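You operate a simulated robot arm through the tools that you are given. There is no shell and no other tool. Be economical: measure what you need, move in short steps, check, and stop when the job is done.

Carry out the task below with a simulated two-armed robot. There is one attempt and no reset: what you move stays moved.

Task
Put the red brush on top of the grey steel case. Then put one of the teal cones from the top of the blue table on the top of the high shelf. Then put one of the grey cone tubes from the top of the blue table on the top of the grey table. Then put the round brush on the top of the tall steel table. Then put the green roller from the top of the tall steel table on the grey plate. The order counts. Set down upright: teal cone.

Only the result counts: the job must be done as asked and must still hold three seconds after the hand-in. Knocking over, shifting, dropping, spilling or breaking anything else fails it.

Robot
Two 7-joint arms with fingered hands on one trunk, on a base that drives. Base frame: it is fixed to the floor where the robot stands at the start and does not move with it; the origin is under the middle of the robot, x ahead of it, y to its left, z up; the surface under the hand at the start is at about z = 0.85. Units: m, degrees, N and s.
The left shoulder is at the start at [0.07, 0.145, 1.137], the right one opposite. With the tool pointing down near the work surface each hand reaches from about 0.42 to 0.8 m from the robot's upright axis, wherever it stands, measured 20 degrees to its own side. Places, roughly: green roller (9x4x4 cm) [-6.4, -2.1, 0.9]; grey cone tube (7x7x18 cm) [-4.7, -3.4, 0.9]; grey plate (15x15x1 cm) [-2, -3.3, 0.9]; grey steel case (21x15x10 cm) [0.7, -0.3, 0.9]; red brush (12x5x6 cm) [0.5, -0.1, 0.9]; round brush (5x5x7 cm) [-4.9, -3.4, 0.8]; teal cone (9x9x13 cm) [-4.5, -3.6, 0.9]; top of the grey table [-0.6, -3.5, 0.8]; top of the high shelf [-4.5, -3.6, 1.6]; top of the tall steel table [-6.4, -2.3, 0.9]. Payload 3.5 kg a hand.
Tool frame (each hand has its own): the origin (TCP) lies between the finger pads and is the grasp point; the fingertips stand 0.025 m ahead of it; z points along the fingers, y is the line along which they close. The gripper opens to 0.088 m. The gripper's body begins 0.029 m behind the TCP. The gripper is a hand of 4 fingers: y runs from the thumb to the fingers, the wrist lies at [-0.013, -0.097, -0.162] in the tool frame.
Orientation is told as [roll, pitch, yaw] about the base's x, y, z axes, in that order, counted from this pose: with the fingers straight down and the wrist toward the robot, the tool's x, y and z point along [0, 1, 0], [1, 0, 0] and [0, 0, -1] of the base frame.

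Tools
- The arms move only by the tool nudge_tool. It takes "left_increments", "right_increments" or both (then of equal length, played together; a hand with none holds still); each is a list of rows, each a list of 6 numbers: the shift along the tool's x, y, z in m, then the turn, a rotation vector about the tool's x, y, z in degrees. In form: [[tx, ty, tz, rx, ry, rz], ...]. A call has 1 to 8 rows; each row is the pose to reach, as a shift and turn from the pose commanded when the call began, along the tool's axes at that moment. A row lasts 0.2 s, in which the tool goes at most 0.05 m and 8.6 degrees; a call with a longer step from one row to the next is refused whole. Where a pose cannot be reached the arm comes as near as it can. A force on the tool above 40 N (or 10 N above the force at the start of the call, whichever is more), or a blocked arm, ends the call early, and 0.2 s more pass. In this call time passes only in rows, and 0.2 s behind the last. The reply holds the time, the measured pose of the TCP, the force on the tool along the base axes, the opening and the grip force, in the units named above and with some noise, with the torque about the TCP (base axes, N m) and any sound that the robot's microphone picked up.
- Cameras (640 x 400 px; columns grow to the right, rows downward): "scene" is now at [0.1251, -0.0172, 1.4488]; the picture's right is [-0.30, -0.95, 0.00], its down [-0.63, 0.20, -0.75] and it looks along [0.72, -0.23, -0.66] (base axes); focal length 266 px, centre (320, 200). "left" rides on the left gripper at [-0.064, -0.083, -0.098] in its tool frame; the picture's right is [-0.62, -0.37, 0.69], its down [0.71, -0.63, 0.30] and it looks along [0.32, 0.68, 0.65] (tool axes); focal length 265 px, centre (320, 200). "right" rides on the right gripper at [0.064, -0.083, -0.098] in its tool frame; the picture's right is [-0.62, 0.37, -0.69], its down [-0.71, -0.63, 0.30] and it looks along [-0.32, 0.68, 0.65] (tool axes); focal length 265 px, centre (320, 200). There is no depth. A picture from a camera that has moved, and an enlarged one, comes with that camera's place and axes in the base frame and with its lens. The place of the scene camera against the robot may be out by one fixed shift of up to 0.018 m in any direction.
- get_image(camera): a new picture of that camera. It takes no simulated time.
- slide_trunk(by): slides the trunk up (or, below 0, down) by that many m; the arms and the scene camera ride with it, the base frame stays. It gives what a move gives, with no picture.
- base_move(legs): drives the robot by 1 to 6 legs, each [ahead, left, turn to the left] in m, m and degrees, along the robot's own axes; the way and the turn of a leg run together, so that a leg with both is an arc; at most 1.5 m and 180 degrees a leg. The arms and the cameras ride along, it lands a little off, and it stops where it bumps. It gives what a move gives.
- set_fingers(index, middle, ring, thumb_bend, thumb_turn, hand): sets how far each is bent, from 0 (flat) to 1 (curled in); at 0.3 the hand is open as for a grip, at 0.7 the pads meet at the TCP. One left out holds its place. A second passes; each finger stops where it meets its share of the squeeze, and holds until it gets a number again. It is the only way to open and close the hand. It gives what a move gives, with no picture; readings hold the bend of each and the force on the fingers (four entries, about 0 where the hand has none), thumb and palm. thumb_turn goes from beside the hand (0) to across from the fingers (1), as for a grip.
- aim_head(pan, tilt): turns the head with the scene camera to pan (to the left, within 86 degrees either way) and tilt (down, from -29 to 69), counted from straight ahead of the robot. It gives what a move gives.
- close_up(camera, box): a new picture of the part [left, top, right, bottom] of that camera's present view, enlarged. It takes no simulated time.
- sign_off(): hands the job in; it is judged then, once.

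Work in short steps. Places have to be worked out from the pictures, the camera data and where the tool is seen: move nearer, look again, correct. Check each grasp and each placing, and mend what went wrong. You have 165 turns and 118 pictures in all, those below and enlarged ones among them. Open the grippers and draw the arms clear of the work before you hand the job in, unless the task says otherwise; then end with one line.

The tools are called after "Request:" by a JSON object that holds its "api" and its "payload". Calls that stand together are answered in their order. nudge_tool: Moves the arms, as the interface text tells. Its arguments: {"type":"object","properties":{"left_increments":{"type":"array","items":{"type":"array","items":{"type":"number"}}},"right_increments":{"type":"array","items":{"type":"array","items":{"type":"number"}}}},"required":[]} The other tools are called the same way: slide_trunk (by) slides the trunk up or down; set_fingers (index, middle, ring, thumb_bend, thumb_turn, hand) moves the fingers one by one; base_move (legs) drives the base; aim_head (pan, tilt) turns the head that bears the scene camera; get_image (camera) takes a picture; close_up (camera, box) takes an enlarged picture of a part of a camera's view; sign_off () hands the job in.

At the start:

```text
time: 0.0
left_eef_pos: [0.4671, 0.0191, 1.1948]
left_ee_rot: [0.0, -0.1, 0.0]
left_force: [0.0, -0.4, -0.3]
left_ft_torque: [0.03, 0.03, -0.03]
left_grip_width: 0.0875
left_gripper_force: 0.0
left_shape: jaw
left_bend: [0.3, 0.3, 0.3, 0.3, 0.98]
left_finger forces: [0.1, 0.1, 0.1, 0.1, 0.1, 0.1]
right_eef_pos: [0.3946, -0.3586, 1.1349]
right_ee_rot: [0.0, 0.0, 0.0]
right_force: [0.2, -0.5, -0.1]
right_ft_torque: [-0.03, -0.01, 0.01]
right_grip_width: 0.0876
right_gripper_force: 0.0
right_shape: jaw
right_bend: [0.3, 0.3, 0.3, 0.3, 0.98]
right_finger forces: [0.0, 0.1, 0.0, 0.0, 0.1, 0.0]
trunk travel left (down, up): [-0.7, 0.14]
robot x, y, heading: [-0.0036, 0.0002, 0.0]
head pan, tilt: [-17.6, 41.3]
```

scene: 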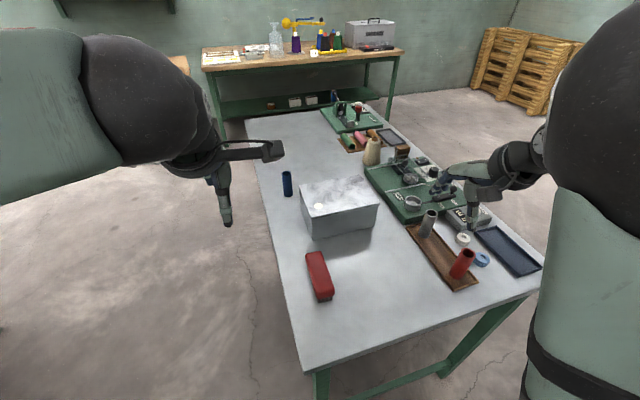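
right: 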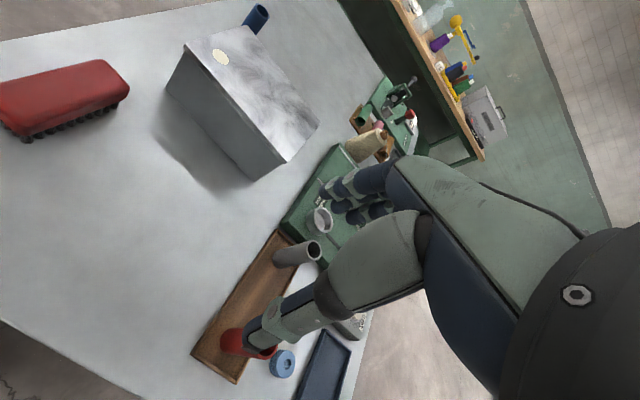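
left: 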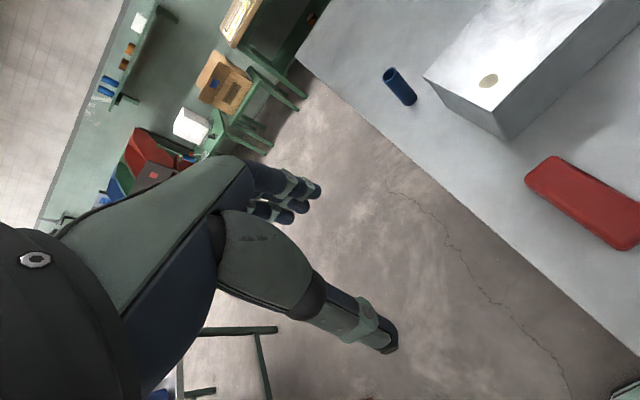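

The brush lies near (0.47,-0.13) with its length nearly along x, and the case top is centred near (0.68,-0.25). I'll use the right hand, yawed about +83°, and move the left hand out of the way at the same time.

Request:
{"api": "nudge_tool", "payload": {"right_increments": [[0.028, 0.009, 0, 0, 0, -8.5], [0.056, 0.018, 0, 0, 0, -17], [0.084, 0.027, 0, 0, 0, -25.5], [0.112, 0.036, 0, 0, 0, -34], [0.14, 0.045, 0, 0, 0, -42.5], [0.17, 0.054, 0, 0, 0, -51], [0.2, 0.063, 0, 0, 0, -59.5], [0.23, 0.075, 0, 0, 0, -68]], "left_increments": [[0.03, 0, 0, 0, 0, 0], [0.06, 0, 0, 0, 0, 0], [0.09, 0, 0, 0, 0, 0], [0.12, 0, 0, 0, 0, 0], [0.15, 0, 0, 0, 0, 0], [0.18, 0, 0, 0, 0, 0], [0.2, 0, 0, 0, 0, 0], [0.22, 0, 0, 0, 0, 0]]}}

Request:
{"api": "nudge_tool", "payload": {"right_increments": [[0, 0, 0, 0, 0, -7.5], [0, 0, 0, 0, 0, -15]]}}

Request:
{"api": "get_image", "payload": {"camera": "scene"}}

Request:
{"api": "get_image", "payload": {"camera": "right"}}

```text
time: 1.8
left_eef_pos: [0.4655, 0.2426, 1.1928]
left_ee_rot: [-0.2, 0.2, -0.1]
left_force: [0.3, -0.2, -0.3]
left_ft_torque: [-0.03, 0.01, 0.01]
left_grip_width: 0.0878
left_gripper_force: 0.1
left_shape: jaw
left_bend: [0.3, 0.3, 0.3, 0.3, 0.98]
left_finger forces: [0.0, 0.0, 0.0, 0.0, 0.0, 0.0]
right_eef_pos: [0.4699, -0.1266, 1.1355]
right_ee_rot: [0.0, 0.1, 68.1]
right_force: [0.9, 0.2, -0.5]
right_ft_torque: [-0.02, 0.0, 0.0]
right_grip_width: 0.0876
right_gripper_force: 0.0
right_shape: jaw
right_bend: [0.3, 0.3, 0.3, 0.3, 0.98]
right_finger forces: [0.1, 0.0, 0.0, 0.0, 0.0, 0.1]
trunk travel left (down, up): [-0.7, 0.14]
robot x, y, heading: [0.0009, 0.0003, 0.1]
head pan, tilt: [-17.6, 41.3]
```

```text
time: 2.4
left_eef_pos: [0.4664, 0.2411, 1.1935]
left_ee_rot: [0.0, 0.1, 0.0]
left_force: [0.2, 0.3, -0.3]
left_ft_torque: [0.01, 0.0, 0.01]
left_grip_width: 0.0876
left_gripper_force: 0.0
left_shape: jaw
left_bend: [0.3, 0.3, 0.3, 0.3, 0.98]
left_finger forces: [0.0, 0.0, 0.0, 0.1, 0.0, 0.0]
right_eef_pos: [0.4702, -0.1302, 1.1348]
right_ee_rot: [0.1, -0.1, 83.1]
right_force: [0.5, -0.6, -0.2]
right_ft_torque: [0.0, -0.02, 0.02]
right_grip_width: 0.0875
right_gripper_force: 0.0
right_shape: jaw
right_bend: [0.3, 0.3, 0.3, 0.3, 0.98]
right_finger forces: [0.1, 0.1, 0.0, 0.0, 0.1, 0.0]
trunk travel left (down, up): [-0.7, 0.14]
robot x, y, heading: [-0.0002, -0.0017, -0.2]
head pan, tilt: [-17.6, 41.3]
```

```text
114 pictures are left
camera scene: at [0.1268, -0.0172, 1.4487], right [-0.3, -0.95, 0.0], down [-0.63, 0.2, -0.75], along [0.72, -0.23, -0.66], focal length 266 px, centre (320, 200)
```

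scene: 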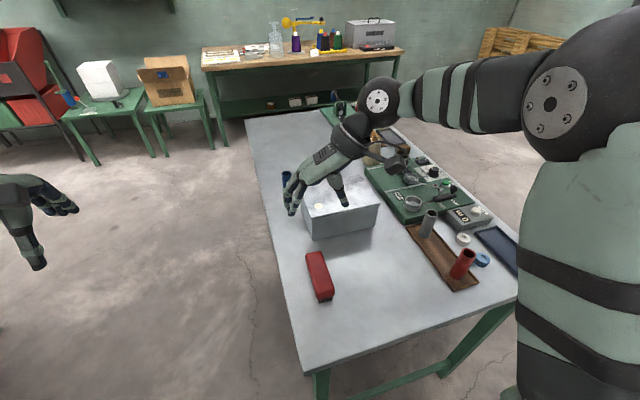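

```text
113 pictures are left
camera right: at [0.3977, -0.204, 1.2318], right [0.66, 0.29, 0.69], down [0.63, -0.71, -0.31], along [0.4, 0.64, -0.65], focal length 265 px, centre (320, 200)
```

right: 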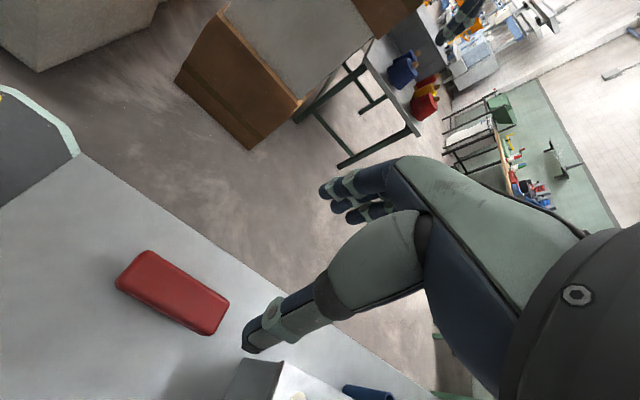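

Right-camera ray on the brush top gives a centre near (0.471,-0.137), axis about -1°. Turning 5° more and lowering above it, then checking.

Request:
{"api": "nudge_tool", "payload": {"right_increments": [[-0.004, -0.007, 0.04, 0, 0, -5], [-0.004, -0.007, 0.08, 0, 0, -5], [-0.004, -0.007, 0.12, 0, 0, -5], [-0.004, -0.007, 0.16, 0, 0, -5], [-0.004, -0.007, 0.19, 0, 0, -5]]}}

Request:
{"api": "get_image", "payload": {"camera": "right"}}

Request:
{"api": "get_image", "payload": {"camera": "scene"}}

```text
time: 3.6
left_eef_pos: [0.4645, 0.2408, 1.193]
left_ee_rot: [0.0, -0.1, -0.1]
left_force: [0.4, -0.6, -0.2]
left_ft_torque: [0.0, -0.02, -0.02]
left_grip_width: 0.0879
left_gripper_force: 0.1
left_shape: jaw
left_bend: [0.3, 0.3, 0.3, 0.3, 0.98]
left_finger forces: [0.1, 0.0, 0.0, 0.0, 0.1, 0.0]
right_eef_pos: [0.4732, -0.1362, 0.9448]
right_ee_rot: [0.0, -0.1, 87.9]
right_force: [0.2, -0.2, 0.7]
right_ft_torque: [-0.01, -0.01, -0.03]
right_grip_width: 0.0877
right_gripper_force: 0.1
right_shape: jaw
right_bend: [0.3, 0.3, 0.3, 0.3, 0.98]
right_finger forces: [0.1, 0.0, 0.2, 0.0, 0.0, 0.0]
trunk travel left (down, up): [-0.7, 0.14]
robot x, y, heading: [-0.0005, -0.0026, 0.2]
head pan, tilt: [-17.6, 41.3]
```

```text
112 pictures are left
camera right: at [0.4077, -0.2171, 1.042], right [0.63, 0.35, 0.69], down [0.69, -0.65, -0.3], along [0.35, 0.67, -0.65], focal length 265 px, centre (320, 200)
```

right: 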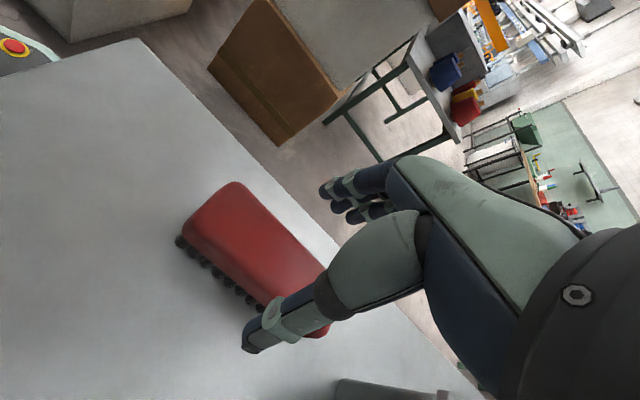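

```text
111 pictures are left
camera scene: at [0.1259, -0.0173, 1.4488], right [-0.3, -0.95, 0.0], down [-0.63, 0.2, -0.75], along [0.72, -0.23, -0.66], focal length 266 px, centre (320, 200)
```

scene: 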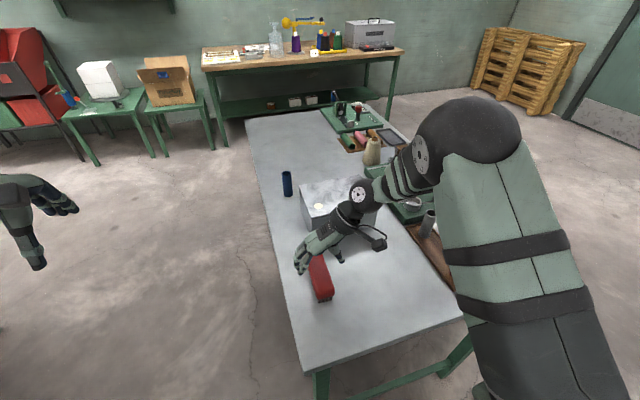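

The hand straddles the brush at mid-length; it sits about 6 mm further to the right. Correcting and descending to grasp height.

Request:
{"api": "nudge_tool", "payload": {"right_increments": [[0, -0.006, 0.02, 0, 0, 0], [0, -0.006, 0.04, 0, 0, 0], [0, -0.006, 0.056, 0, 0, 0]]}}

Request:
{"api": "set_fingers", "payload": {"hand": "right", "index": 0.7, "middle": 0.7, "ring": 0.7, "thumb_bend": 0.7}}

Request:
{"api": "get_image", "payload": {"camera": "right"}}

```text
time: 4.4
left_eef_pos: [0.4646, 0.2414, 1.1926]
left_ee_rot: [0.0, 0.0, -0.1]
left_force: [0.0, 0.2, -1.0]
left_ft_torque: [-0.01, 0.0, 0.02]
left_grip_width: 0.0878
left_gripper_force: 0.2
left_shape: jaw
left_bend: [0.3, 0.3, 0.3, 0.3, 0.98]
left_finger forces: [0.1, 0.0, 0.0, 0.0, 0.1, 0.0]
right_eef_pos: [0.4719, -0.143, 0.8889]
right_ee_rot: [-0.1, 0.0, 88.0]
right_force: [-0.6, 1.7, 0.2]
right_ft_torque: [0.02, 0.02, 0.05]
right_grip_width: 0.0878
right_gripper_force: 0.0
right_shape: jaw
right_bend: [0.3, 0.3, 0.3, 0.3, 0.98]
right_finger forces: [0.6, 0.0, 0.0, 0.0, 0.1, 0.0]
trunk travel left (down, up): [-0.7, 0.14]
robot x, y, heading: [-0.0035, -0.0012, 0.0]
head pan, tilt: [-17.6, 41.3]
```

```text
time: 5.4
left_eef_pos: [0.4645, 0.2411, 1.193]
left_ee_rot: [0.0, 0.0, 0.0]
left_force: [-1.0, -0.6, 0.0]
left_ft_torque: [0.02, -0.01, 0.01]
left_grip_width: 0.0874
left_gripper_force: 0.0
left_shape: jaw
left_bend: [0.3, 0.3, 0.3, 0.3, 0.98]
left_finger forces: [0.1, 0.0, 0.1, 0.0, 0.0, 0.0]
right_eef_pos: [0.4723, -0.1434, 0.8884]
right_ee_rot: [0.1, 0.1, 88.0]
right_force: [0.5, 0.6, 0.3]
right_ft_torque: [0.0, -0.05, -0.01]
right_grip_width: 0.0365
right_gripper_force: 21.8
right_shape: fingers
right_bend: [0.57, 0.62, 0.61, 0.53, 0.94]
right_finger forces: [8.9, 6.5, 7.5, 0.0, 20.7, 0.0]
trunk travel left (down, up): [-0.7, 0.14]
robot x, y, heading: [0.0008, -0.003, -0.0]
head pan, tilt: [-17.6, 41.3]
```

```text
110 pictures are left
camera right: at [0.407, -0.2238, 0.9863], right [0.63, 0.35, 0.69], down [0.69, -0.65, -0.3], along [0.35, 0.67, -0.65], focal length 265 px, centre (320, 200)
```

right: 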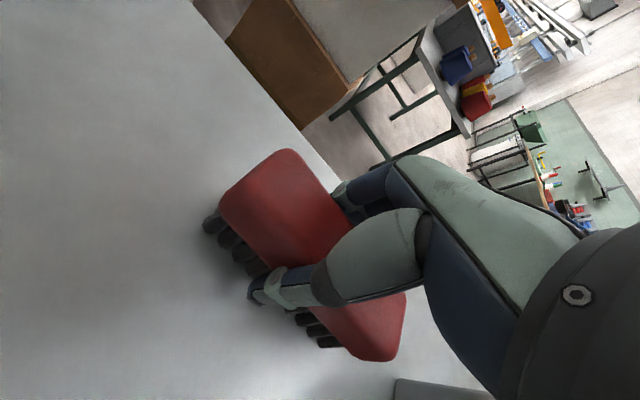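

Firm grip (about 21 N), mid-length on the brush. Lifting 0.17 m straight up.

Request:
{"api": "nudge_tool", "payload": {"right_increments": [[0, 0, -0.03, 0, 0, 0], [0, 0, -0.07, 0, 0, 0], [0, 0, -0.11, 0, 0, 0], [0, 0, -0.15, 0, 0, 0], [0, 0, -0.17, 0, 0, 0]]}}

Request:
{"api": "get_image", "payload": {"camera": "scene"}}

Request:
{"api": "get_image", "payload": {"camera": "right"}}

```text
time: 6.6
left_eef_pos: [0.4635, 0.2423, 1.1939]
left_ee_rot: [0.0, 0.0, 0.0]
left_force: [0.1, 1.1, 0.9]
left_ft_torque: [-0.02, -0.01, -0.03]
left_grip_width: 0.0875
left_gripper_force: 0.0
left_shape: jaw
left_bend: [0.3, 0.3, 0.3, 0.3, 0.98]
left_finger forces: [0.0, 0.0, 0.0, 0.0, 0.1, 0.0]
right_eef_pos: [0.4729, -0.1423, 1.0615]
right_ee_rot: [0.1, 0.0, 88.0]
right_force: [0.6, -0.1, -0.9]
right_ft_torque: [0.06, 0.02, -0.01]
right_grip_width: 0.0366
right_gripper_force: 21.2
right_shape: fingers
right_bend: [0.57, 0.62, 0.61, 0.53, 0.94]
right_finger forces: [8.8, 6.4, 7.5, 0.0, 20.6, 0.0]
trunk travel left (down, up): [-0.7, 0.14]
robot x, y, heading: [-0.0006, 0.0013, 0.2]
head pan, tilt: [-17.6, 41.3]
```

```text
109 pictures are left
camera scene: at [0.1249, -0.0172, 1.4488], right [-0.3, -0.95, 0.0], down [-0.63, 0.2, -0.75], along [0.72, -0.23, -0.66], focal length 266 px, centre (320, 200)
```

scene: 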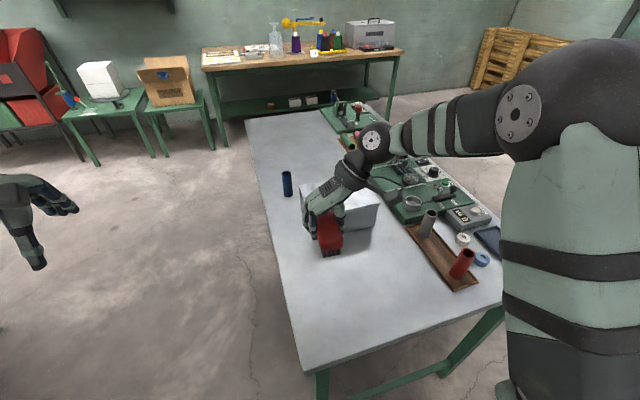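

```text
108 pictures are left
camera right: at [0.4066, -0.2232, 1.1584], right [0.63, 0.35, 0.69], down [0.69, -0.65, -0.3], along [0.35, 0.67, -0.65], focal length 265 px, centre (320, 200)
```

right: 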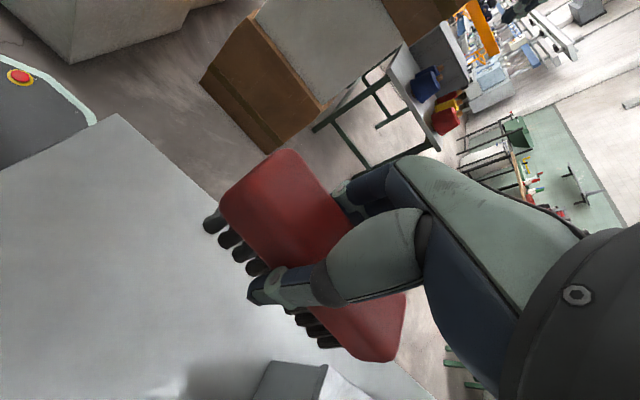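

Grip holds. Case centre from the wrist camera is about (0.68,-0.253), axis aligned; I'll carry the brush over to (0.677,-0.27), still at height.

Request:
{"api": "nudge_tool", "payload": {"right_increments": [[-0.035, -0.02, 0, 0, 0, 0], [-0.07, -0.04, 0, 0, 0, 0], [-0.105, -0.06, 0, 0, 0, 0], [-0.14, -0.08, 0, 0, 0, 0], [-0.175, -0.1, 0, 0, 0, 0], [-0.2085, -0.121, 0, 0, 0, 0]]}}

Request:
{"api": "get_image", "payload": {"camera": "scene"}}

Request:
{"api": "get_image", "payload": {"camera": "right"}}

```text
time: 7.7
left_eef_pos: [0.4663, 0.2405, 1.1926]
left_ee_rot: [0.0, 0.1, 0.1]
left_force: [0.2, 0.1, -0.1]
left_ft_torque: [0.01, 0.02, -0.02]
left_grip_width: 0.0879
left_gripper_force: 0.1
left_shape: jaw
left_bend: [0.3, 0.3, 0.3, 0.3, 0.98]
left_finger forces: [0.0, 0.0, 0.0, 0.0, 0.0, 0.1]
right_eef_pos: [0.63, -0.2308, 1.0596]
right_ee_rot: [-0.8, -1.0, 84.3]
right_force: [7.9, 9.4, -23.8]
right_ft_torque: [1.27, -1.01, -0.01]
right_grip_width: 0.0359
right_gripper_force: 20.8
right_shape: fingers
right_bend: [0.58, 0.62, 0.61, 0.53, 0.94]
right_finger forces: [8.7, 6.3, 7.2, 0.0, 19.9, 0.1]
right hand out of reach, approached as far as the arm can: row 5
trunk travel left (down, up): [-0.7, 0.14]
robot x, y, heading: [-0.0026, -0.0011, 0.0]
head pan, tilt: [-17.6, 41.3]
stopped in row 5 (right hand): the force on the tool passed its limit at 242 N (the readings are from after the stop); the commanded pose is now the measured one
```

```text
107 pictures are left
camera scene: at [0.1276, -0.0165, 1.4486], right [-0.3, -0.95, 0.0], down [-0.63, 0.2, -0.75], along [0.71, -0.23, -0.66], focal length 266 px, centre (320, 200)
```

scene: 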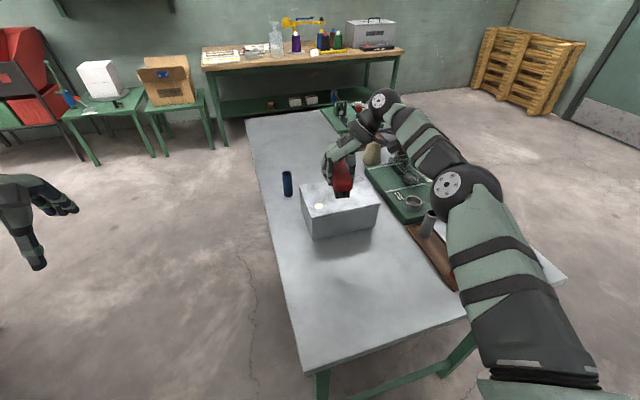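

```text
106 pictures are left
camera right: at [0.5585, -0.3079, 1.1535], right [0.64, 0.29, 0.71], down [0.65, -0.69, -0.31], along [0.4, 0.66, -0.64], focal length 265 px, centre (320, 200)
```

right: 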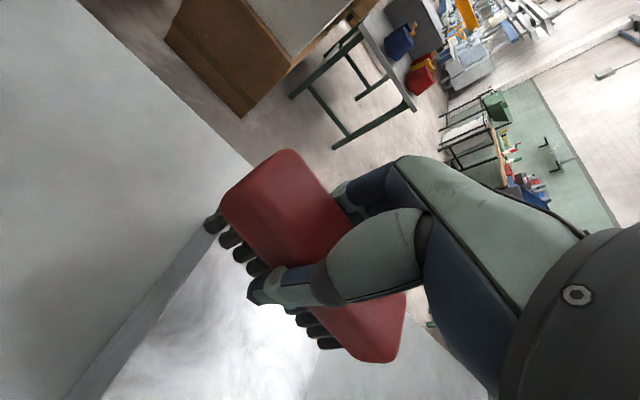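

The hand at 88° yaw ran out of reach, but nothing appears moved and the grip holds. I'll back up a little and turn the brush crosswise (yaw near 10°, wrist toward the robot), which suits the reach and the case's long side.

Request:
{"api": "nudge_tool", "payload": {"right_increments": [[0.02, -0.002, -0.01, 0, 0, 3], [0.04, -0.004, -0.02, 0, 0, 11], [0.05, -0.005, -0.02, 0, 0, 19], [0.05, -0.005, -0.02, 0, 0, 27], [0.05, -0.005, -0.02, 0, 0, 35], [0.05, -0.005, -0.02, 0, 0, 43], [0.05, -0.005, -0.02, 0, 0, 51], [0.05, -0.005, -0.02, 0, 0, 59]]}}

Request:
{"api": "get_image", "payload": {"camera": "scene"}}

```text
time: 9.5
left_eef_pos: [0.4651, 0.2416, 1.1938]
left_ee_rot: [-0.1, 0.0, 0.0]
left_force: [-0.1, -0.1, 0.0]
left_ft_torque: [-0.02, 0.02, 0.01]
left_grip_width: 0.0875
left_gripper_force: 0.0
left_shape: jaw
left_bend: [0.3, 0.3, 0.3, 0.3, 0.98]
left_finger forces: [0.0, 0.0, 0.1, 0.1, 0.1, 0.0]
right_eef_pos: [0.5775, -0.2295, 1.079]
right_ee_rot: [0.4, -1.0, 25.3]
right_force: [0.0, 0.1, -0.7]
right_ft_torque: [-0.02, 0.03, 0.0]
right_grip_width: 0.0355
right_gripper_force: 19.4
right_shape: fingers
right_bend: [0.58, 0.63, 0.62, 0.53, 0.94]
right_finger forces: [8.5, 5.8, 6.9, 0.0, 19.1, 0.0]
trunk travel left (down, up): [-0.7, 0.14]
robot x, y, heading: [0.0005, 0.0038, 0.2]
head pan, tilt: [-17.6, 41.3]
```

```text
105 pictures are left
camera scene: at [0.1248, -0.0161, 1.4489], right [-0.3, -0.95, 0.0], down [-0.63, 0.2, -0.75], along [0.72, -0.23, -0.66], focal length 266 px, centre (320, 200)
```

scene: 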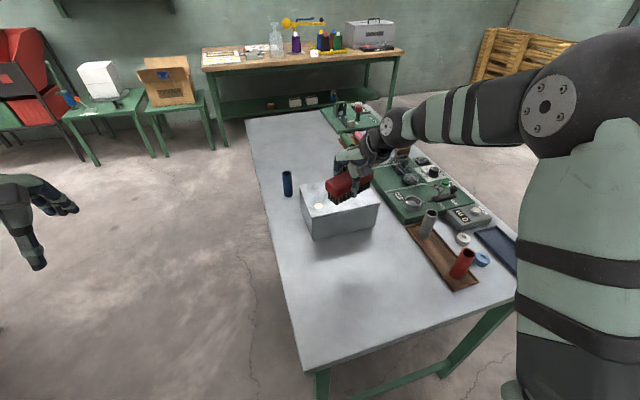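

Now extend to (0.68,-0.268), yaw about 5°, staying above the case.

Request:
{"api": "nudge_tool", "payload": {"right_increments": [[-0.02, 0.02, 0.0, 0, 0, 7], [-0.04, 0.04, 0.0, 0, 0, 14], [-0.06, 0.06, 0.01, 0, 0, 20], [-0.08, 0.078, 0.02, 0, 0, 20]]}}

Request:
{"api": "get_image", "payload": {"camera": "scene"}}

Request:
{"api": "get_image", "payload": {"camera": "right"}}

```text
time: 10.5
left_eef_pos: [0.4661, 0.2397, 1.1925]
left_ee_rot: [0.2, 0.1, 0.0]
left_force: [0.1, 0.3, 1.2]
left_ft_torque: [0.03, 0.05, -0.01]
left_grip_width: 0.0878
left_gripper_force: 0.1
left_shape: jaw
left_bend: [0.3, 0.3, 0.3, 0.3, 0.98]
left_finger forces: [0.0, 0.0, 0.0, 0.1, 0.0, 0.0]
right_eef_pos: [0.6859, -0.2645, 1.0575]
right_ee_rot: [0.9, -0.7, 5.2]
right_force: [0.7, -0.7, -0.3]
right_ft_torque: [-0.02, 0.0, 0.02]
right_grip_width: 0.0361
right_gripper_force: 20.0
right_shape: fingers
right_bend: [0.58, 0.63, 0.62, 0.53, 0.94]
right_finger forces: [8.4, 5.8, 6.8, 0.0, 19.0, 0.1]
trunk travel left (down, up): [-0.7, 0.14]
robot x, y, heading: [0.0005, 0.0008, 0.0]
head pan, tilt: [-17.6, 41.3]
```

```text
104 pictures are left
camera scene: at [0.1278, -0.0185, 1.4486], right [-0.3, -0.95, 0.0], down [-0.63, 0.2, -0.75], along [0.71, -0.23, -0.66], focal length 266 px, centre (320, 200)
```

scene: 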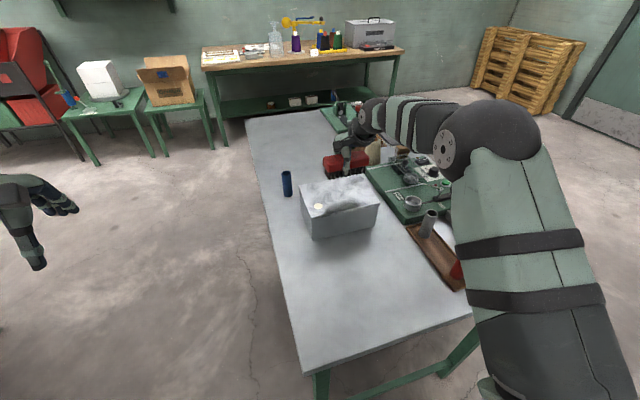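

```text
103 pictures are left
camera right: at [0.5975, -0.211, 1.1549], right [0.42, -0.59, 0.69], down [-0.56, -0.76, -0.32], along [0.72, -0.25, -0.65], focal length 265 px, centre (320, 200)
```

right: 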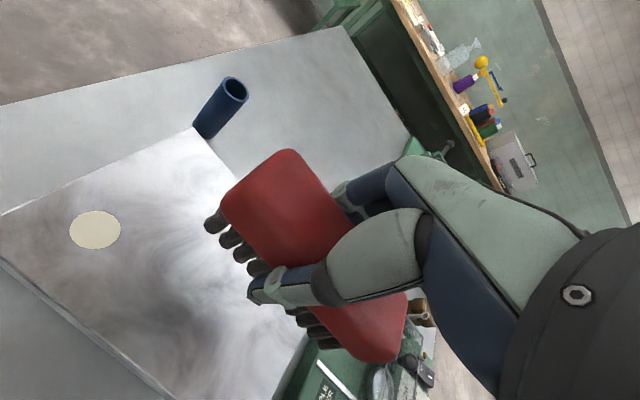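

Case corners from the wrist camera: x 0.61–0.757, y −0.36–−0.155; brush is well centred. Shifting 12 mm away from the round spot, levelling, and descending near contact.

Request:
{"api": "nudge_tool", "payload": {"right_increments": [[-0.012, -0.004, 0.025, 0.7, -0.9, 0], [-0.012, -0.004, 0.05, 0.7, -0.9, 0], [-0.012, -0.004, 0.068, 0.7, -0.9, 0]]}}

Request:
{"api": "get_image", "payload": {"camera": "scene"}}

Request:
{"api": "get_image", "payload": {"camera": "right"}}

```text
time: 11.3
left_eef_pos: [0.4645, 0.2406, 1.1938]
left_ee_rot: [0.0, 0.0, 0.0]
left_force: [-0.7, 0.1, -0.9]
left_ft_torque: [0.0, -0.01, -0.01]
left_grip_width: 0.0877
left_gripper_force: 0.0
left_shape: jaw
left_bend: [0.3, 0.3, 0.3, 0.3, 0.98]
left_finger forces: [0.0, 0.1, 0.0, 0.0, 0.1, 0.0]
right_eef_pos: [0.6814, -0.2812, 0.9915]
right_ee_rot: [-0.1, -0.2, 5.4]
right_force: [0.0, 0.2, -1.8]
right_ft_torque: [0.0, 0.0, 0.03]
right_grip_width: 0.0357
right_gripper_force: 19.7
right_shape: fingers
right_bend: [0.58, 0.63, 0.62, 0.53, 0.94]
right_finger forces: [8.4, 5.8, 6.8, 0.0, 19.0, 0.0]
trunk travel left (down, up): [-0.7, 0.14]
robot x, y, heading: [0.0006, -0.0004, -0.1]
head pan, tilt: [-17.6, 41.3]
```

```text
102 pictures are left
camera scene: at [0.1252, -0.017, 1.4489], right [-0.3, -0.95, 0.0], down [-0.63, 0.2, -0.75], along [0.72, -0.23, -0.66], focal length 266 px, centre (320, 200)
```

scene: 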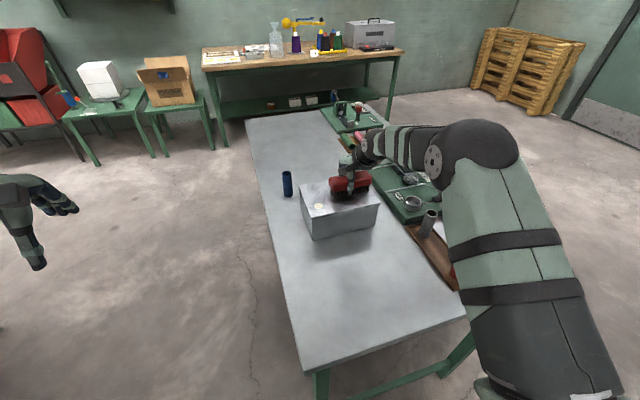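

```text
101 pictures are left
camera right: at [0.5938, -0.2244, 1.0884], right [0.42, -0.58, 0.69], down [-0.56, -0.77, -0.3], along [0.71, -0.26, -0.65], focal length 265 px, centre (320, 200)
```

right: 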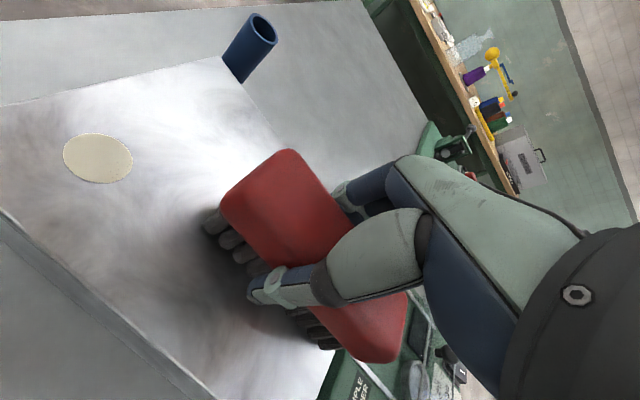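

A centimetre or so left. Lowering slowly until contact.

Request:
{"api": "nudge_tool", "payload": {"right_increments": [[0, 0, 0.003, 0, 0, 0], [0, 0, 0.006, 0, 0, 0], [0, 0, 0.008, 0, 0, 0], [0, 0, 0.01, 0, 0, 0], [0, 0, 0.012, 0, 0, 0]]}}

Request:
{"api": "get_image", "payload": {"camera": "right"}}

```text
time: 12.5
left_eef_pos: [0.4603, 0.2408, 1.1956]
left_ee_rot: [-0.1, -0.2, 0.0]
left_force: [-0.3, -0.2, -0.2]
left_ft_torque: [0.02, 0.04, -0.01]
left_grip_width: 0.0877
left_gripper_force: 0.1
left_shape: jaw
left_bend: [0.3, 0.3, 0.3, 0.3, 0.98]
left_finger forces: [0.1, 0.1, 0.1, 0.0, 0.0, 0.1]
right_eef_pos: [0.6796, -0.2795, 0.9858]
right_ee_rot: [-0.3, -0.8, 5.3]
right_force: [4.6, -4.4, 26.6]
right_ft_torque: [-0.04, -0.12, 0.01]
right_grip_width: 0.035
right_gripper_force: 21.6
right_shape: fingers
right_bend: [0.58, 0.62, 0.62, 0.55, 0.94]
right_finger forces: [8.9, 8.0, 5.1, 0.0, 20.8, 0.1]
trunk travel left (down, up): [-0.7, 0.14]
robot x, y, heading: [0.0026, -0.0005, 0.0]
head pan, tilt: [-17.6, 41.3]
```

```text
100 pictures are left
camera right: at [0.5911, -0.2232, 1.0818], right [0.41, -0.58, 0.7], down [-0.56, -0.77, -0.31], along [0.72, -0.26, -0.64], focal length 265 px, centre (320, 200)
```

right: 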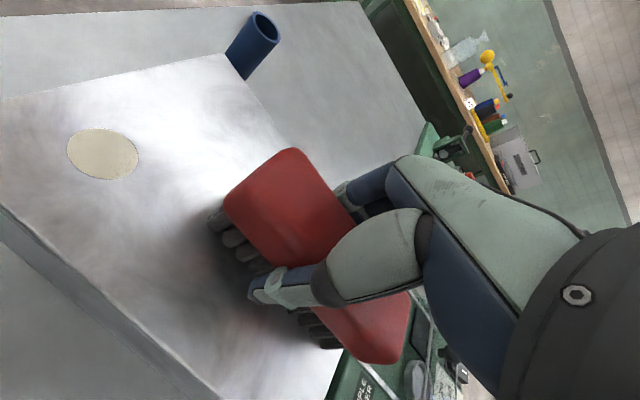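

In contact (26 N). Easing the press off by 6 mm, then opening the hand.

Request:
{"api": "nudge_tool", "payload": {"right_increments": [[0, 0, -0.003, 0, 0, 0], [0, 0, -0.006, 0, 0, 0]]}}

Request:
{"api": "set_fingers", "payload": {"hand": "right", "index": 0.3, "middle": 0.3, "ring": 0.3, "thumb_bend": 0.3}}

Request:
{"api": "get_image", "payload": {"camera": "right"}}

```text
time: 13.1
left_eef_pos: [0.4617, 0.2417, 1.1935]
left_ee_rot: [0.0, 0.0, 0.0]
left_force: [-0.3, -0.6, -1.5]
left_ft_torque: [-0.01, 0.01, -0.01]
left_grip_width: 0.0874
left_gripper_force: 0.1
left_shape: jaw
left_bend: [0.3, 0.3, 0.3, 0.3, 0.98]
left_finger forces: [0.0, 0.0, 0.1, 0.1, 0.1, 0.0]
right_eef_pos: [0.6792, -0.2805, 0.9868]
right_ee_rot: [-0.2, -0.2, 5.4]
right_force: [4.2, -3.6, 15.0]
right_ft_torque: [-0.06, -0.38, 0.05]
right_grip_width: 0.0352
right_gripper_force: 22.8
right_shape: fingers
right_bend: [0.58, 0.62, 0.62, 0.55, 0.94]
right_finger forces: [9.5, 8.1, 6.1, 0.1, 21.2, 0.0]
trunk travel left (down, up): [-0.7, 0.14]
robot x, y, heading: [-0.0002, 0.0006, 0.1]
head pan, tilt: [-17.6, 41.3]
```

```text
time: 14.1
left_eef_pos: [0.4651, 0.2414, 1.1922]
left_ee_rot: [-0.1, 0.0, 0.0]
left_force: [-0.4, -0.3, 0.5]
left_ft_torque: [0.0, -0.02, -0.01]
left_grip_width: 0.0875
left_gripper_force: 0.2
left_shape: jaw
left_bend: [0.3, 0.3, 0.3, 0.3, 0.98]
left_finger forces: [0.0, 0.0, 0.1, 0.0, 0.1, 0.1]
right_eef_pos: [0.6813, -0.2803, 0.9846]
right_ee_rot: [-0.1, 0.0, 5.4]
right_force: [0.1, 0.4, -0.6]
right_ft_torque: [-0.01, -0.02, -0.01]
right_grip_width: 0.0846
right_gripper_force: 0.1
right_shape: fingers
right_bend: [0.3, 0.3, 0.3, 0.3, 0.97]
right_finger forces: [0.0, 0.0, 0.0, 0.0, 0.0, 0.0]
trunk travel left (down, up): [-0.7, 0.14]
robot x, y, heading: [0.0013, 0.0002, 0.1]
head pan, tilt: [-17.6, 41.3]
```

```text
99 pictures are left
camera right: at [0.5934, -0.2236, 1.0818], right [0.42, -0.58, 0.69], down [-0.56, -0.77, -0.3], along [0.71, -0.26, -0.65], focal length 265 px, centre (320, 200)
```

right: 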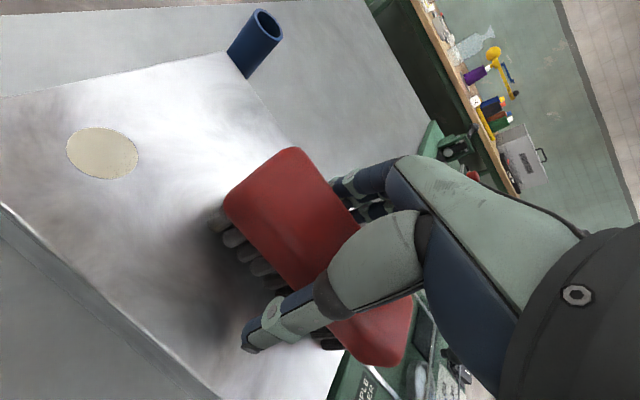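

Released cleanly. Raising straight up 0.16 m and then drawing the hand back over the table's near side.

Request:
{"api": "nudge_tool", "payload": {"right_increments": [[0, 0, -0.03, 0, 0, 0], [0, 0, -0.07, 0, 0, 0], [0, 0, -0.11, 0, 0, 0], [0, 0, -0.15, 0, 0, 0], [0, -0.05, -0.17, 0, 0, 0], [0, -0.1, -0.18, 0, 0, 0], [0, -0.15, -0.19, 0, 0, 0], [0, -0.2, -0.2, 0, 0, 0]]}}

Request:
{"api": "get_image", "payload": {"camera": "scene"}}

```text
refused: row 5 steps farther than a row can; nothing moved
```

```text
98 pictures are left
camera scene: at [0.1254, -0.017, 1.4488], right [-0.3, -0.95, 0.0], down [-0.63, 0.2, -0.75], along [0.72, -0.23, -0.66], focal length 266 px, centre (320, 200)
```

scene: 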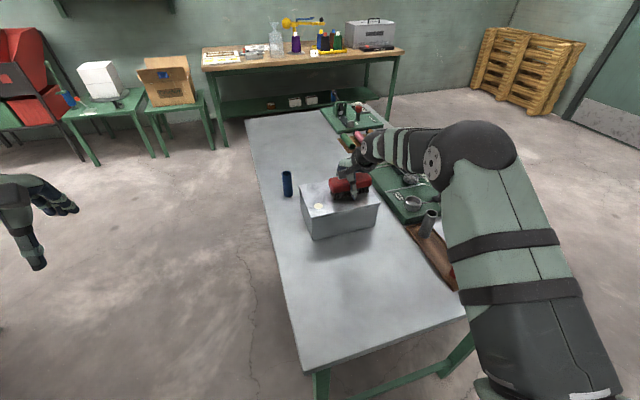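

Step was slightly too long; same motion with smaller rows.

Request:
{"api": "nudge_tool", "payload": {"right_increments": [[0, 0, -0.03, 0, 0, 0], [0, 0, -0.07, 0, 0, 0], [0, 0, -0.11, 0, 0, 0], [0, 0, -0.15, 0, 0, 0], [0, -0.04, -0.17, 0, 0, 0], [0, -0.085, -0.18, 0, 0, 0], [0, -0.13, -0.19, 0, 0, 0], [0, -0.175, -0.2, 0, 0, 0]]}}

Request:
{"api": "nudge_tool", "payload": {"right_increments": [[0, -0.04, -0.01, 0, 0, 0], [0, -0.08, -0.02, 0, 0, 0], [0, -0.12, -0.03, 0, 0, 0]]}}

Request:
{"api": "get_image", "payload": {"camera": "scene"}}

```text
time: 15.9
left_eef_pos: [0.4632, 0.2426, 1.1931]
left_ee_rot: [0.0, 0.0, 0.0]
left_force: [-0.3, 0.2, -0.7]
left_ft_torque: [0.0, 0.0, -0.02]
left_grip_width: 0.0877
left_gripper_force: 0.1
left_shape: jaw
left_bend: [0.3, 0.3, 0.3, 0.3, 0.98]
left_finger forces: [0.0, 0.0, 0.0, 0.0, 0.0, 0.1]
right_eef_pos: [0.5009, -0.2955, 1.1861]
right_ee_rot: [-0.2, -0.2, 5.5]
right_force: [0.3, -0.5, 0.0]
right_ft_torque: [0.0, -0.01, -0.01]
right_grip_width: 0.0842
right_gripper_force: 0.0
right_shape: fingers
right_bend: [0.3, 0.3, 0.3, 0.3, 0.97]
right_finger forces: [0.0, 0.0, 0.0, 0.0, 0.0, 0.0]
trunk travel left (down, up): [-0.7, 0.14]
robot x, y, heading: [-0.0005, 0.0025, -0.1]
head pan, tilt: [-17.6, 41.3]
```

```text
time: 16.7
left_eef_pos: [0.4642, 0.2407, 1.1944]
left_ee_rot: [0.1, 0.0, 0.0]
left_force: [-0.2, -0.3, 0.5]
left_ft_torque: [-0.01, 0.04, 0.01]
left_grip_width: 0.0876
left_gripper_force: 0.0
left_shape: jaw
left_bend: [0.3, 0.3, 0.3, 0.3, 0.98]
left_finger forces: [0.0, 0.0, 0.0, 0.0, 0.1, 0.1]
right_eef_pos: [0.3868, -0.3105, 1.2131]
right_ee_rot: [-0.1, -0.2, 5.4]
right_force: [0.1, 0.6, 0.8]
right_ft_torque: [0.0, -0.01, 0.01]
right_grip_width: 0.0848
right_gripper_force: 0.1
right_shape: fingers
right_bend: [0.3, 0.3, 0.3, 0.3, 0.97]
right_finger forces: [0.0, 0.0, 0.1, 0.1, 0.0, 0.0]
trunk travel left (down, up): [-0.7, 0.14]
robot x, y, heading: [0.0003, -0.0, -0.1]
head pan, tilt: [-17.6, 41.3]
```

```text
97 pictures are left
camera scene: at [0.1245, -0.0172, 1.4489], right [-0.3, -0.95, 0.0], down [-0.63, 0.2, -0.75], along [0.72, -0.23, -0.66], focal length 266 px, centre (320, 200)
```

scene: 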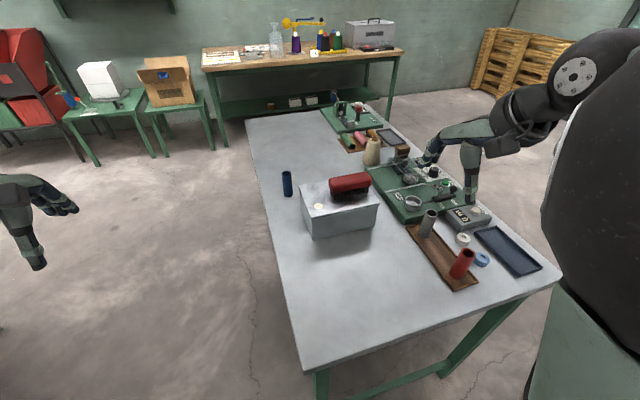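

Brush rests upright on the case, everything else as before. Now I look to the sides before driving off.

Request:
{"api": "aim_head", "payload": {"pan": -86, "tilt": 15}}

Request:
{"api": "get_image", "payload": {"camera": "scene"}}

Request:
{"api": "aim_head", "payload": {"pan": 86, "tilt": 15}}

Request:
{"api": "get_image", "payload": {"camera": "scene"}}

```text
time: 18.1
left_eef_pos: [0.4638, 0.2414, 1.1941]
left_ee_rot: [-0.1, 0.0, 0.0]
left_force: [0.0, -0.1, -0.1]
left_ft_torque: [0.0, -0.01, -0.01]
left_grip_width: 0.0876
left_gripper_force: 0.0
left_shape: jaw
left_bend: [0.3, 0.3, 0.3, 0.3, 0.98]
left_finger forces: [0.0, 0.1, 0.0, 0.0, 0.0, 0.0]
right_eef_pos: [0.3869, -0.3107, 1.2119]
right_ee_rot: [-0.2, -0.1, 5.3]
right_force: [0.7, -0.3, 0.6]
right_ft_torque: [-0.02, 0.05, 0.02]
right_grip_width: 0.0845
right_gripper_force: 0.1
right_shape: fingers
right_bend: [0.3, 0.3, 0.3, 0.3, 0.97]
right_finger forces: [0.1, 0.0, 0.0, 0.0, 0.1, 0.1]
trunk travel left (down, up): [-0.7, 0.14]
robot x, y, heading: [0.0017, -0.0017, 0.4]
head pan, tilt: [-85.9, 15.0]
```

```text
96 pictures are left
camera scene: at [0.0517, -0.0847, 1.4903], right [-1.0, -0.07, 0.0], down [-0.02, 0.26, -0.97], along [0.07, -0.96, -0.26], focal length 266 px, centre (320, 200)
```

scene: 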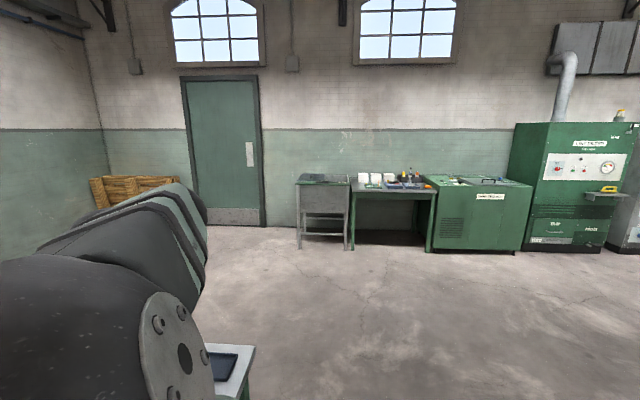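

```text
time: 20.7
left_eef_pos: [0.4642, 0.2407, 1.1934]
left_ee_rot: [0.1, -0.1, -0.2]
left_force: [0.4, -0.4, 0.8]
left_ft_torque: [0.01, 0.0, 0.01]
left_grip_width: 0.0875
left_gripper_force: 0.1
left_shape: jaw
left_bend: [0.3, 0.3, 0.3, 0.3, 0.98]
left_finger forces: [0.0, 0.0, 0.0, 0.1, 0.0, 0.1]
right_eef_pos: [0.3862, -0.3116, 1.2119]
right_ee_rot: [-0.1, -0.1, 5.4]
right_force: [-0.9, -0.2, 0.2]
right_ft_torque: [0.0, 0.02, 0.0]
right_grip_width: 0.0845
right_gripper_force: 0.0
right_shape: fingers
right_bend: [0.3, 0.3, 0.3, 0.3, 0.97]
right_finger forces: [0.0, 0.0, 0.0, 0.0, 0.0, 0.0]
trunk travel left (down, up): [-0.7, 0.14]
robot x, y, heading: [0.0004, 0.0011, -0.2]
head pan, tilt: [85.9, 15.0]
```

```text
95 pictures are left
camera scene: at [0.0515, 0.1016, 1.4903], right [1.0, -0.07, 0.0], down [-0.02, -0.26, -0.97], along [0.07, 0.96, -0.26], focal length 266 px, centre (320, 200)
```

scene: 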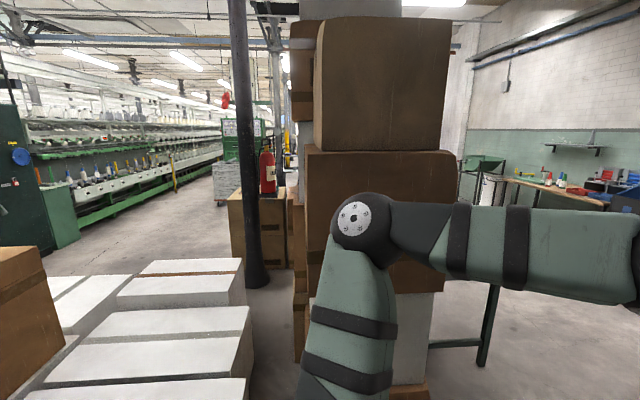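

Grey table and the green cabinet (grey plate) lie along the −y wall, and the floor toward −x,−y looks open. Backing off a little and turning right toward the far goal.

Request:
{"api": "base_move", "payload": {"legs": [[-0.2, -0.25, 0], [0, 0, -70], [0, 0, -70]]}}

Request:
{"api": "aim_head", "payload": {"pan": 0, "tilt": 15}}

Request:
{"api": "get_image", "payload": {"camera": "scene"}}

```text
time: 28.9
left_eef_pos: [-0.412, -0.7266, 1.1926]
left_ee_rot: [0.0, 0.0, -141.1]
left_force: [0.6, 0.9, -1.0]
left_ft_torque: [0.01, 0.0, -0.03]
left_grip_width: 0.0877
left_gripper_force: 0.1
left_shape: jaw
left_bend: [0.3, 0.3, 0.3, 0.3, 0.98]
left_finger forces: [0.0, 0.1, 0.1, 0.0, 0.1, 0.0]
right_eef_pos: [-0.7004, -0.2467, 1.2135]
right_ee_rot: [-0.1, 0.0, -135.6]
right_force: [0.4, 0.5, 0.4]
right_ft_torque: [0.01, 0.0, -0.01]
right_grip_width: 0.0843
right_gripper_force: 0.0
right_shape: fingers
right_bend: [0.3, 0.3, 0.3, 0.3, 0.97]
right_finger forces: [0.1, 0.1, 0.1, 0.1, 0.0, 0.0]
trunk travel left (down, up): [-0.7, 0.14]
robot x, y, heading: [-0.2022, -0.2428, -141.0]
head pan, tilt: [85.9, 15.0]
```

```text
time: 30.6
left_eef_pos: [-0.4135, -0.724, 1.1929]
left_ee_rot: [-0.1, 0.0, -141.0]
left_force: [-0.2, -0.4, 0.2]
left_ft_torque: [-0.02, 0.0, -0.01]
left_grip_width: 0.0874
left_gripper_force: 0.1
left_shape: jaw
left_bend: [0.3, 0.3, 0.3, 0.3, 0.98]
left_finger forces: [0.0, 0.0, 0.0, 0.0, 0.0, 0.1]
right_eef_pos: [-0.6992, -0.2472, 1.2134]
right_ee_rot: [-0.1, 0.0, -135.6]
right_force: [0.0, 0.3, -0.1]
right_ft_torque: [0.03, 0.0, -0.01]
right_grip_width: 0.0847
right_gripper_force: 0.1
right_shape: fingers
right_bend: [0.3, 0.3, 0.3, 0.3, 0.97]
right_finger forces: [0.1, 0.1, 0.1, 0.0, 0.0, 0.1]
trunk travel left (down, up): [-0.7, 0.14]
robot x, y, heading: [-0.2022, -0.2439, -141.1]
head pan, tilt: [0.0, 15.0]
```

```text
94 pictures are left
camera scene: at [-0.3199, -0.3276, 1.4903], right [-0.63, 0.78, 0.0], down [0.2, 0.16, -0.97], along [-0.75, -0.61, -0.26], focal length 266 px, centre (320, 200)
```

scene: 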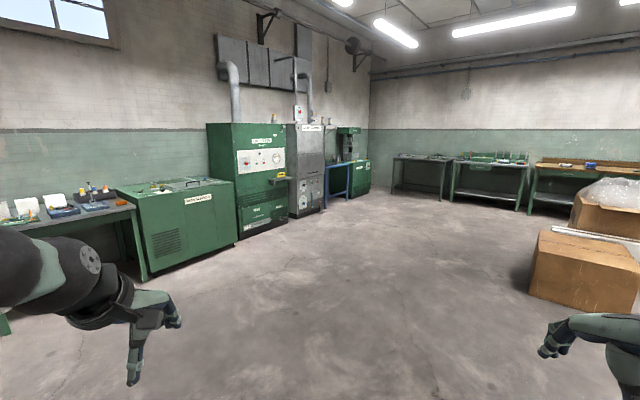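

The blue table is visible beside the steel cabinet; the way is clear. Driving about 3.5 m along heading −151°.

Request:
{"api": "base_move", "payload": {"legs": [[0, 0, -10], [1.2, 0, 0], [1.2, 0, 0], [1.2, 0, 0]]}}

Request:
{"api": "get_image", "payload": {"camera": "scene"}}

```text
time: 48.8
left_eef_pos: [-3.6806, -2.412, 1.1928]
left_ee_rot: [0.0, 0.0, -151.3]
left_force: [-0.6, 0.2, -0.2]
left_ft_torque: [0.02, 0.0, 0.04]
left_grip_width: 0.0876
left_gripper_force: 0.2
left_shape: jaw
left_bend: [0.3, 0.3, 0.3, 0.3, 0.98]
left_finger forces: [0.0, 0.0, 0.0, 0.0, 0.0, 0.1]
right_eef_pos: [-3.8776, -1.8901, 1.2126]
right_ee_rot: [0.0, -0.2, -146.0]
right_force: [0.5, -0.2, -0.4]
right_ft_torque: [0.0, 0.02, -0.01]
right_grip_width: 0.0848
right_gripper_force: 0.1
right_shape: fingers
right_bend: [0.3, 0.3, 0.3, 0.3, 0.97]
right_finger forces: [0.0, 0.1, 0.0, 0.0, 0.0, 0.0]
trunk travel left (down, up): [-0.7, 0.14]
robot x, y, heading: [-3.3925, -1.98, -151.3]
head pan, tilt: [0.0, 15.0]
```

```text
93 pictures are left
camera scene: at [-3.5198, -2.0379, 1.4904], right [-0.48, 0.88, 0.0], down [0.23, 0.12, -0.97], along [-0.85, -0.46, -0.26], focal length 266 px, centre (320, 200)
```

scene: 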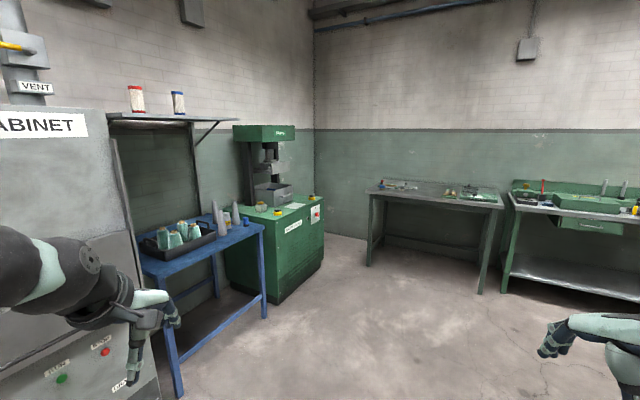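

The blue table spans about x −4.95…−4.13 with its front edge near y −3.27; the shelf above is at about 1.58 with free room at its right end (x≈−4.8). Driving to about (−4.6,−2.55) and facing the table.

Request:
{"api": "base_move", "payload": {"legs": [[1.35, 0, 0], [0, 0, 61.3]]}}

Request:
{"api": "aim_head", "payload": {"pan": 0, "tilt": 25}}

Request:
{"api": "get_image", "payload": {"camera": "scene"}}

```text
time: 58.2
left_eef_pos: [-4.3796, -3.0677, 1.1925]
left_ee_rot: [0.0, -0.1, -94.8]
left_force: [0.4, -0.2, -0.3]
left_ft_torque: [-0.01, -0.02, 0.02]
left_grip_width: 0.0877
left_gripper_force: 0.1
left_shape: jaw
left_bend: [0.3, 0.3, 0.3, 0.3, 0.98]
left_finger forces: [0.0, 0.1, 0.1, 0.0, 0.0, 0.0]
right_eef_pos: [-4.9233, -2.9435, 1.215]
right_ee_rot: [0.0, -0.1, -89.4]
right_force: [-0.4, 0.6, 0.2]
right_ft_torque: [0.01, 0.0, -0.01]
right_grip_width: 0.0846
right_gripper_force: 0.2
right_shape: fingers
right_bend: [0.3, 0.3, 0.3, 0.3, 0.97]
right_finger forces: [0.0, 0.0, 0.0, 0.0, 0.2, 0.0]
trunk travel left (down, up): [-0.7, 0.14]
robot x, y, heading: [-4.5819, -2.5836, -94.8]
head pan, tilt: [0.0, 15.0]
```

```text
time: 58.9
left_eef_pos: [-4.3798, -3.0668, 1.1928]
left_ee_rot: [0.0, 0.0, -94.8]
left_force: [0.2, -0.3, 0.2]
left_ft_torque: [0.04, 0.04, -0.02]
left_grip_width: 0.0875
left_gripper_force: 0.1
left_shape: jaw
left_bend: [0.3, 0.3, 0.3, 0.3, 0.98]
left_finger forces: [0.1, 0.0, 0.0, 0.1, 0.0, 0.0]
right_eef_pos: [-4.9238, -2.9424, 1.2133]
right_ee_rot: [-0.1, -0.1, -89.3]
right_force: [0.2, -0.8, 0.7]
right_ft_torque: [0.01, -0.01, 0.0]
right_grip_width: 0.0845
right_gripper_force: 0.0
right_shape: fingers
right_bend: [0.3, 0.3, 0.3, 0.3, 0.97]
right_finger forces: [0.0, 0.0, 0.1, 0.0, 0.1, 0.0]
trunk travel left (down, up): [-0.7, 0.14]
robot x, y, heading: [-4.5795, -2.5869, -94.8]
head pan, tilt: [0.0, 25.0]
```

```text
92 pictures are left
camera scene: at [-4.5978, -2.7172, 1.4741], right [-1.0, 0.08, 0.0], down [0.04, 0.42, -0.91], along [-0.08, -0.9, -0.42], focal length 266 px, centre (320, 200)
```

scene: 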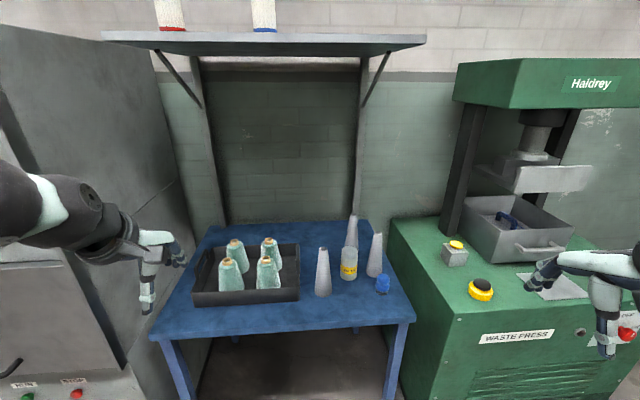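

Clear view of the table; zooming on the items.

Request:
{"api": "close_up", "payload": {"camera": "scene", "box": [180, 200, 420, 350]}}

```text
2.67 times, centred on (300, 275) of scene
camera zoom: at [-4.5978, -2.7172, 1.4741], right [-1.0, 0.08, 0.0], down [0.04, 0.42, -0.91], along [-0.08, -0.9, -0.42], focal length 708 px, centre (373, 0)
```

zoom: 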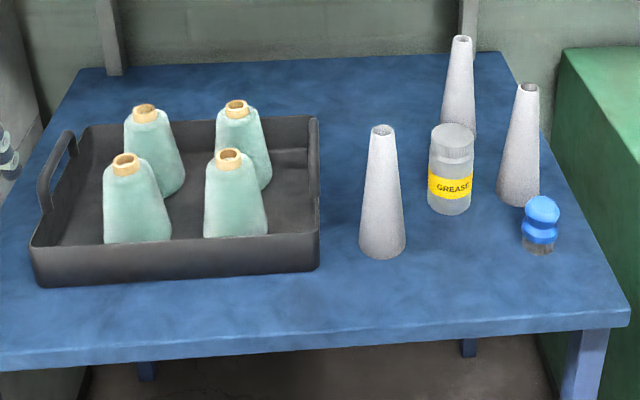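

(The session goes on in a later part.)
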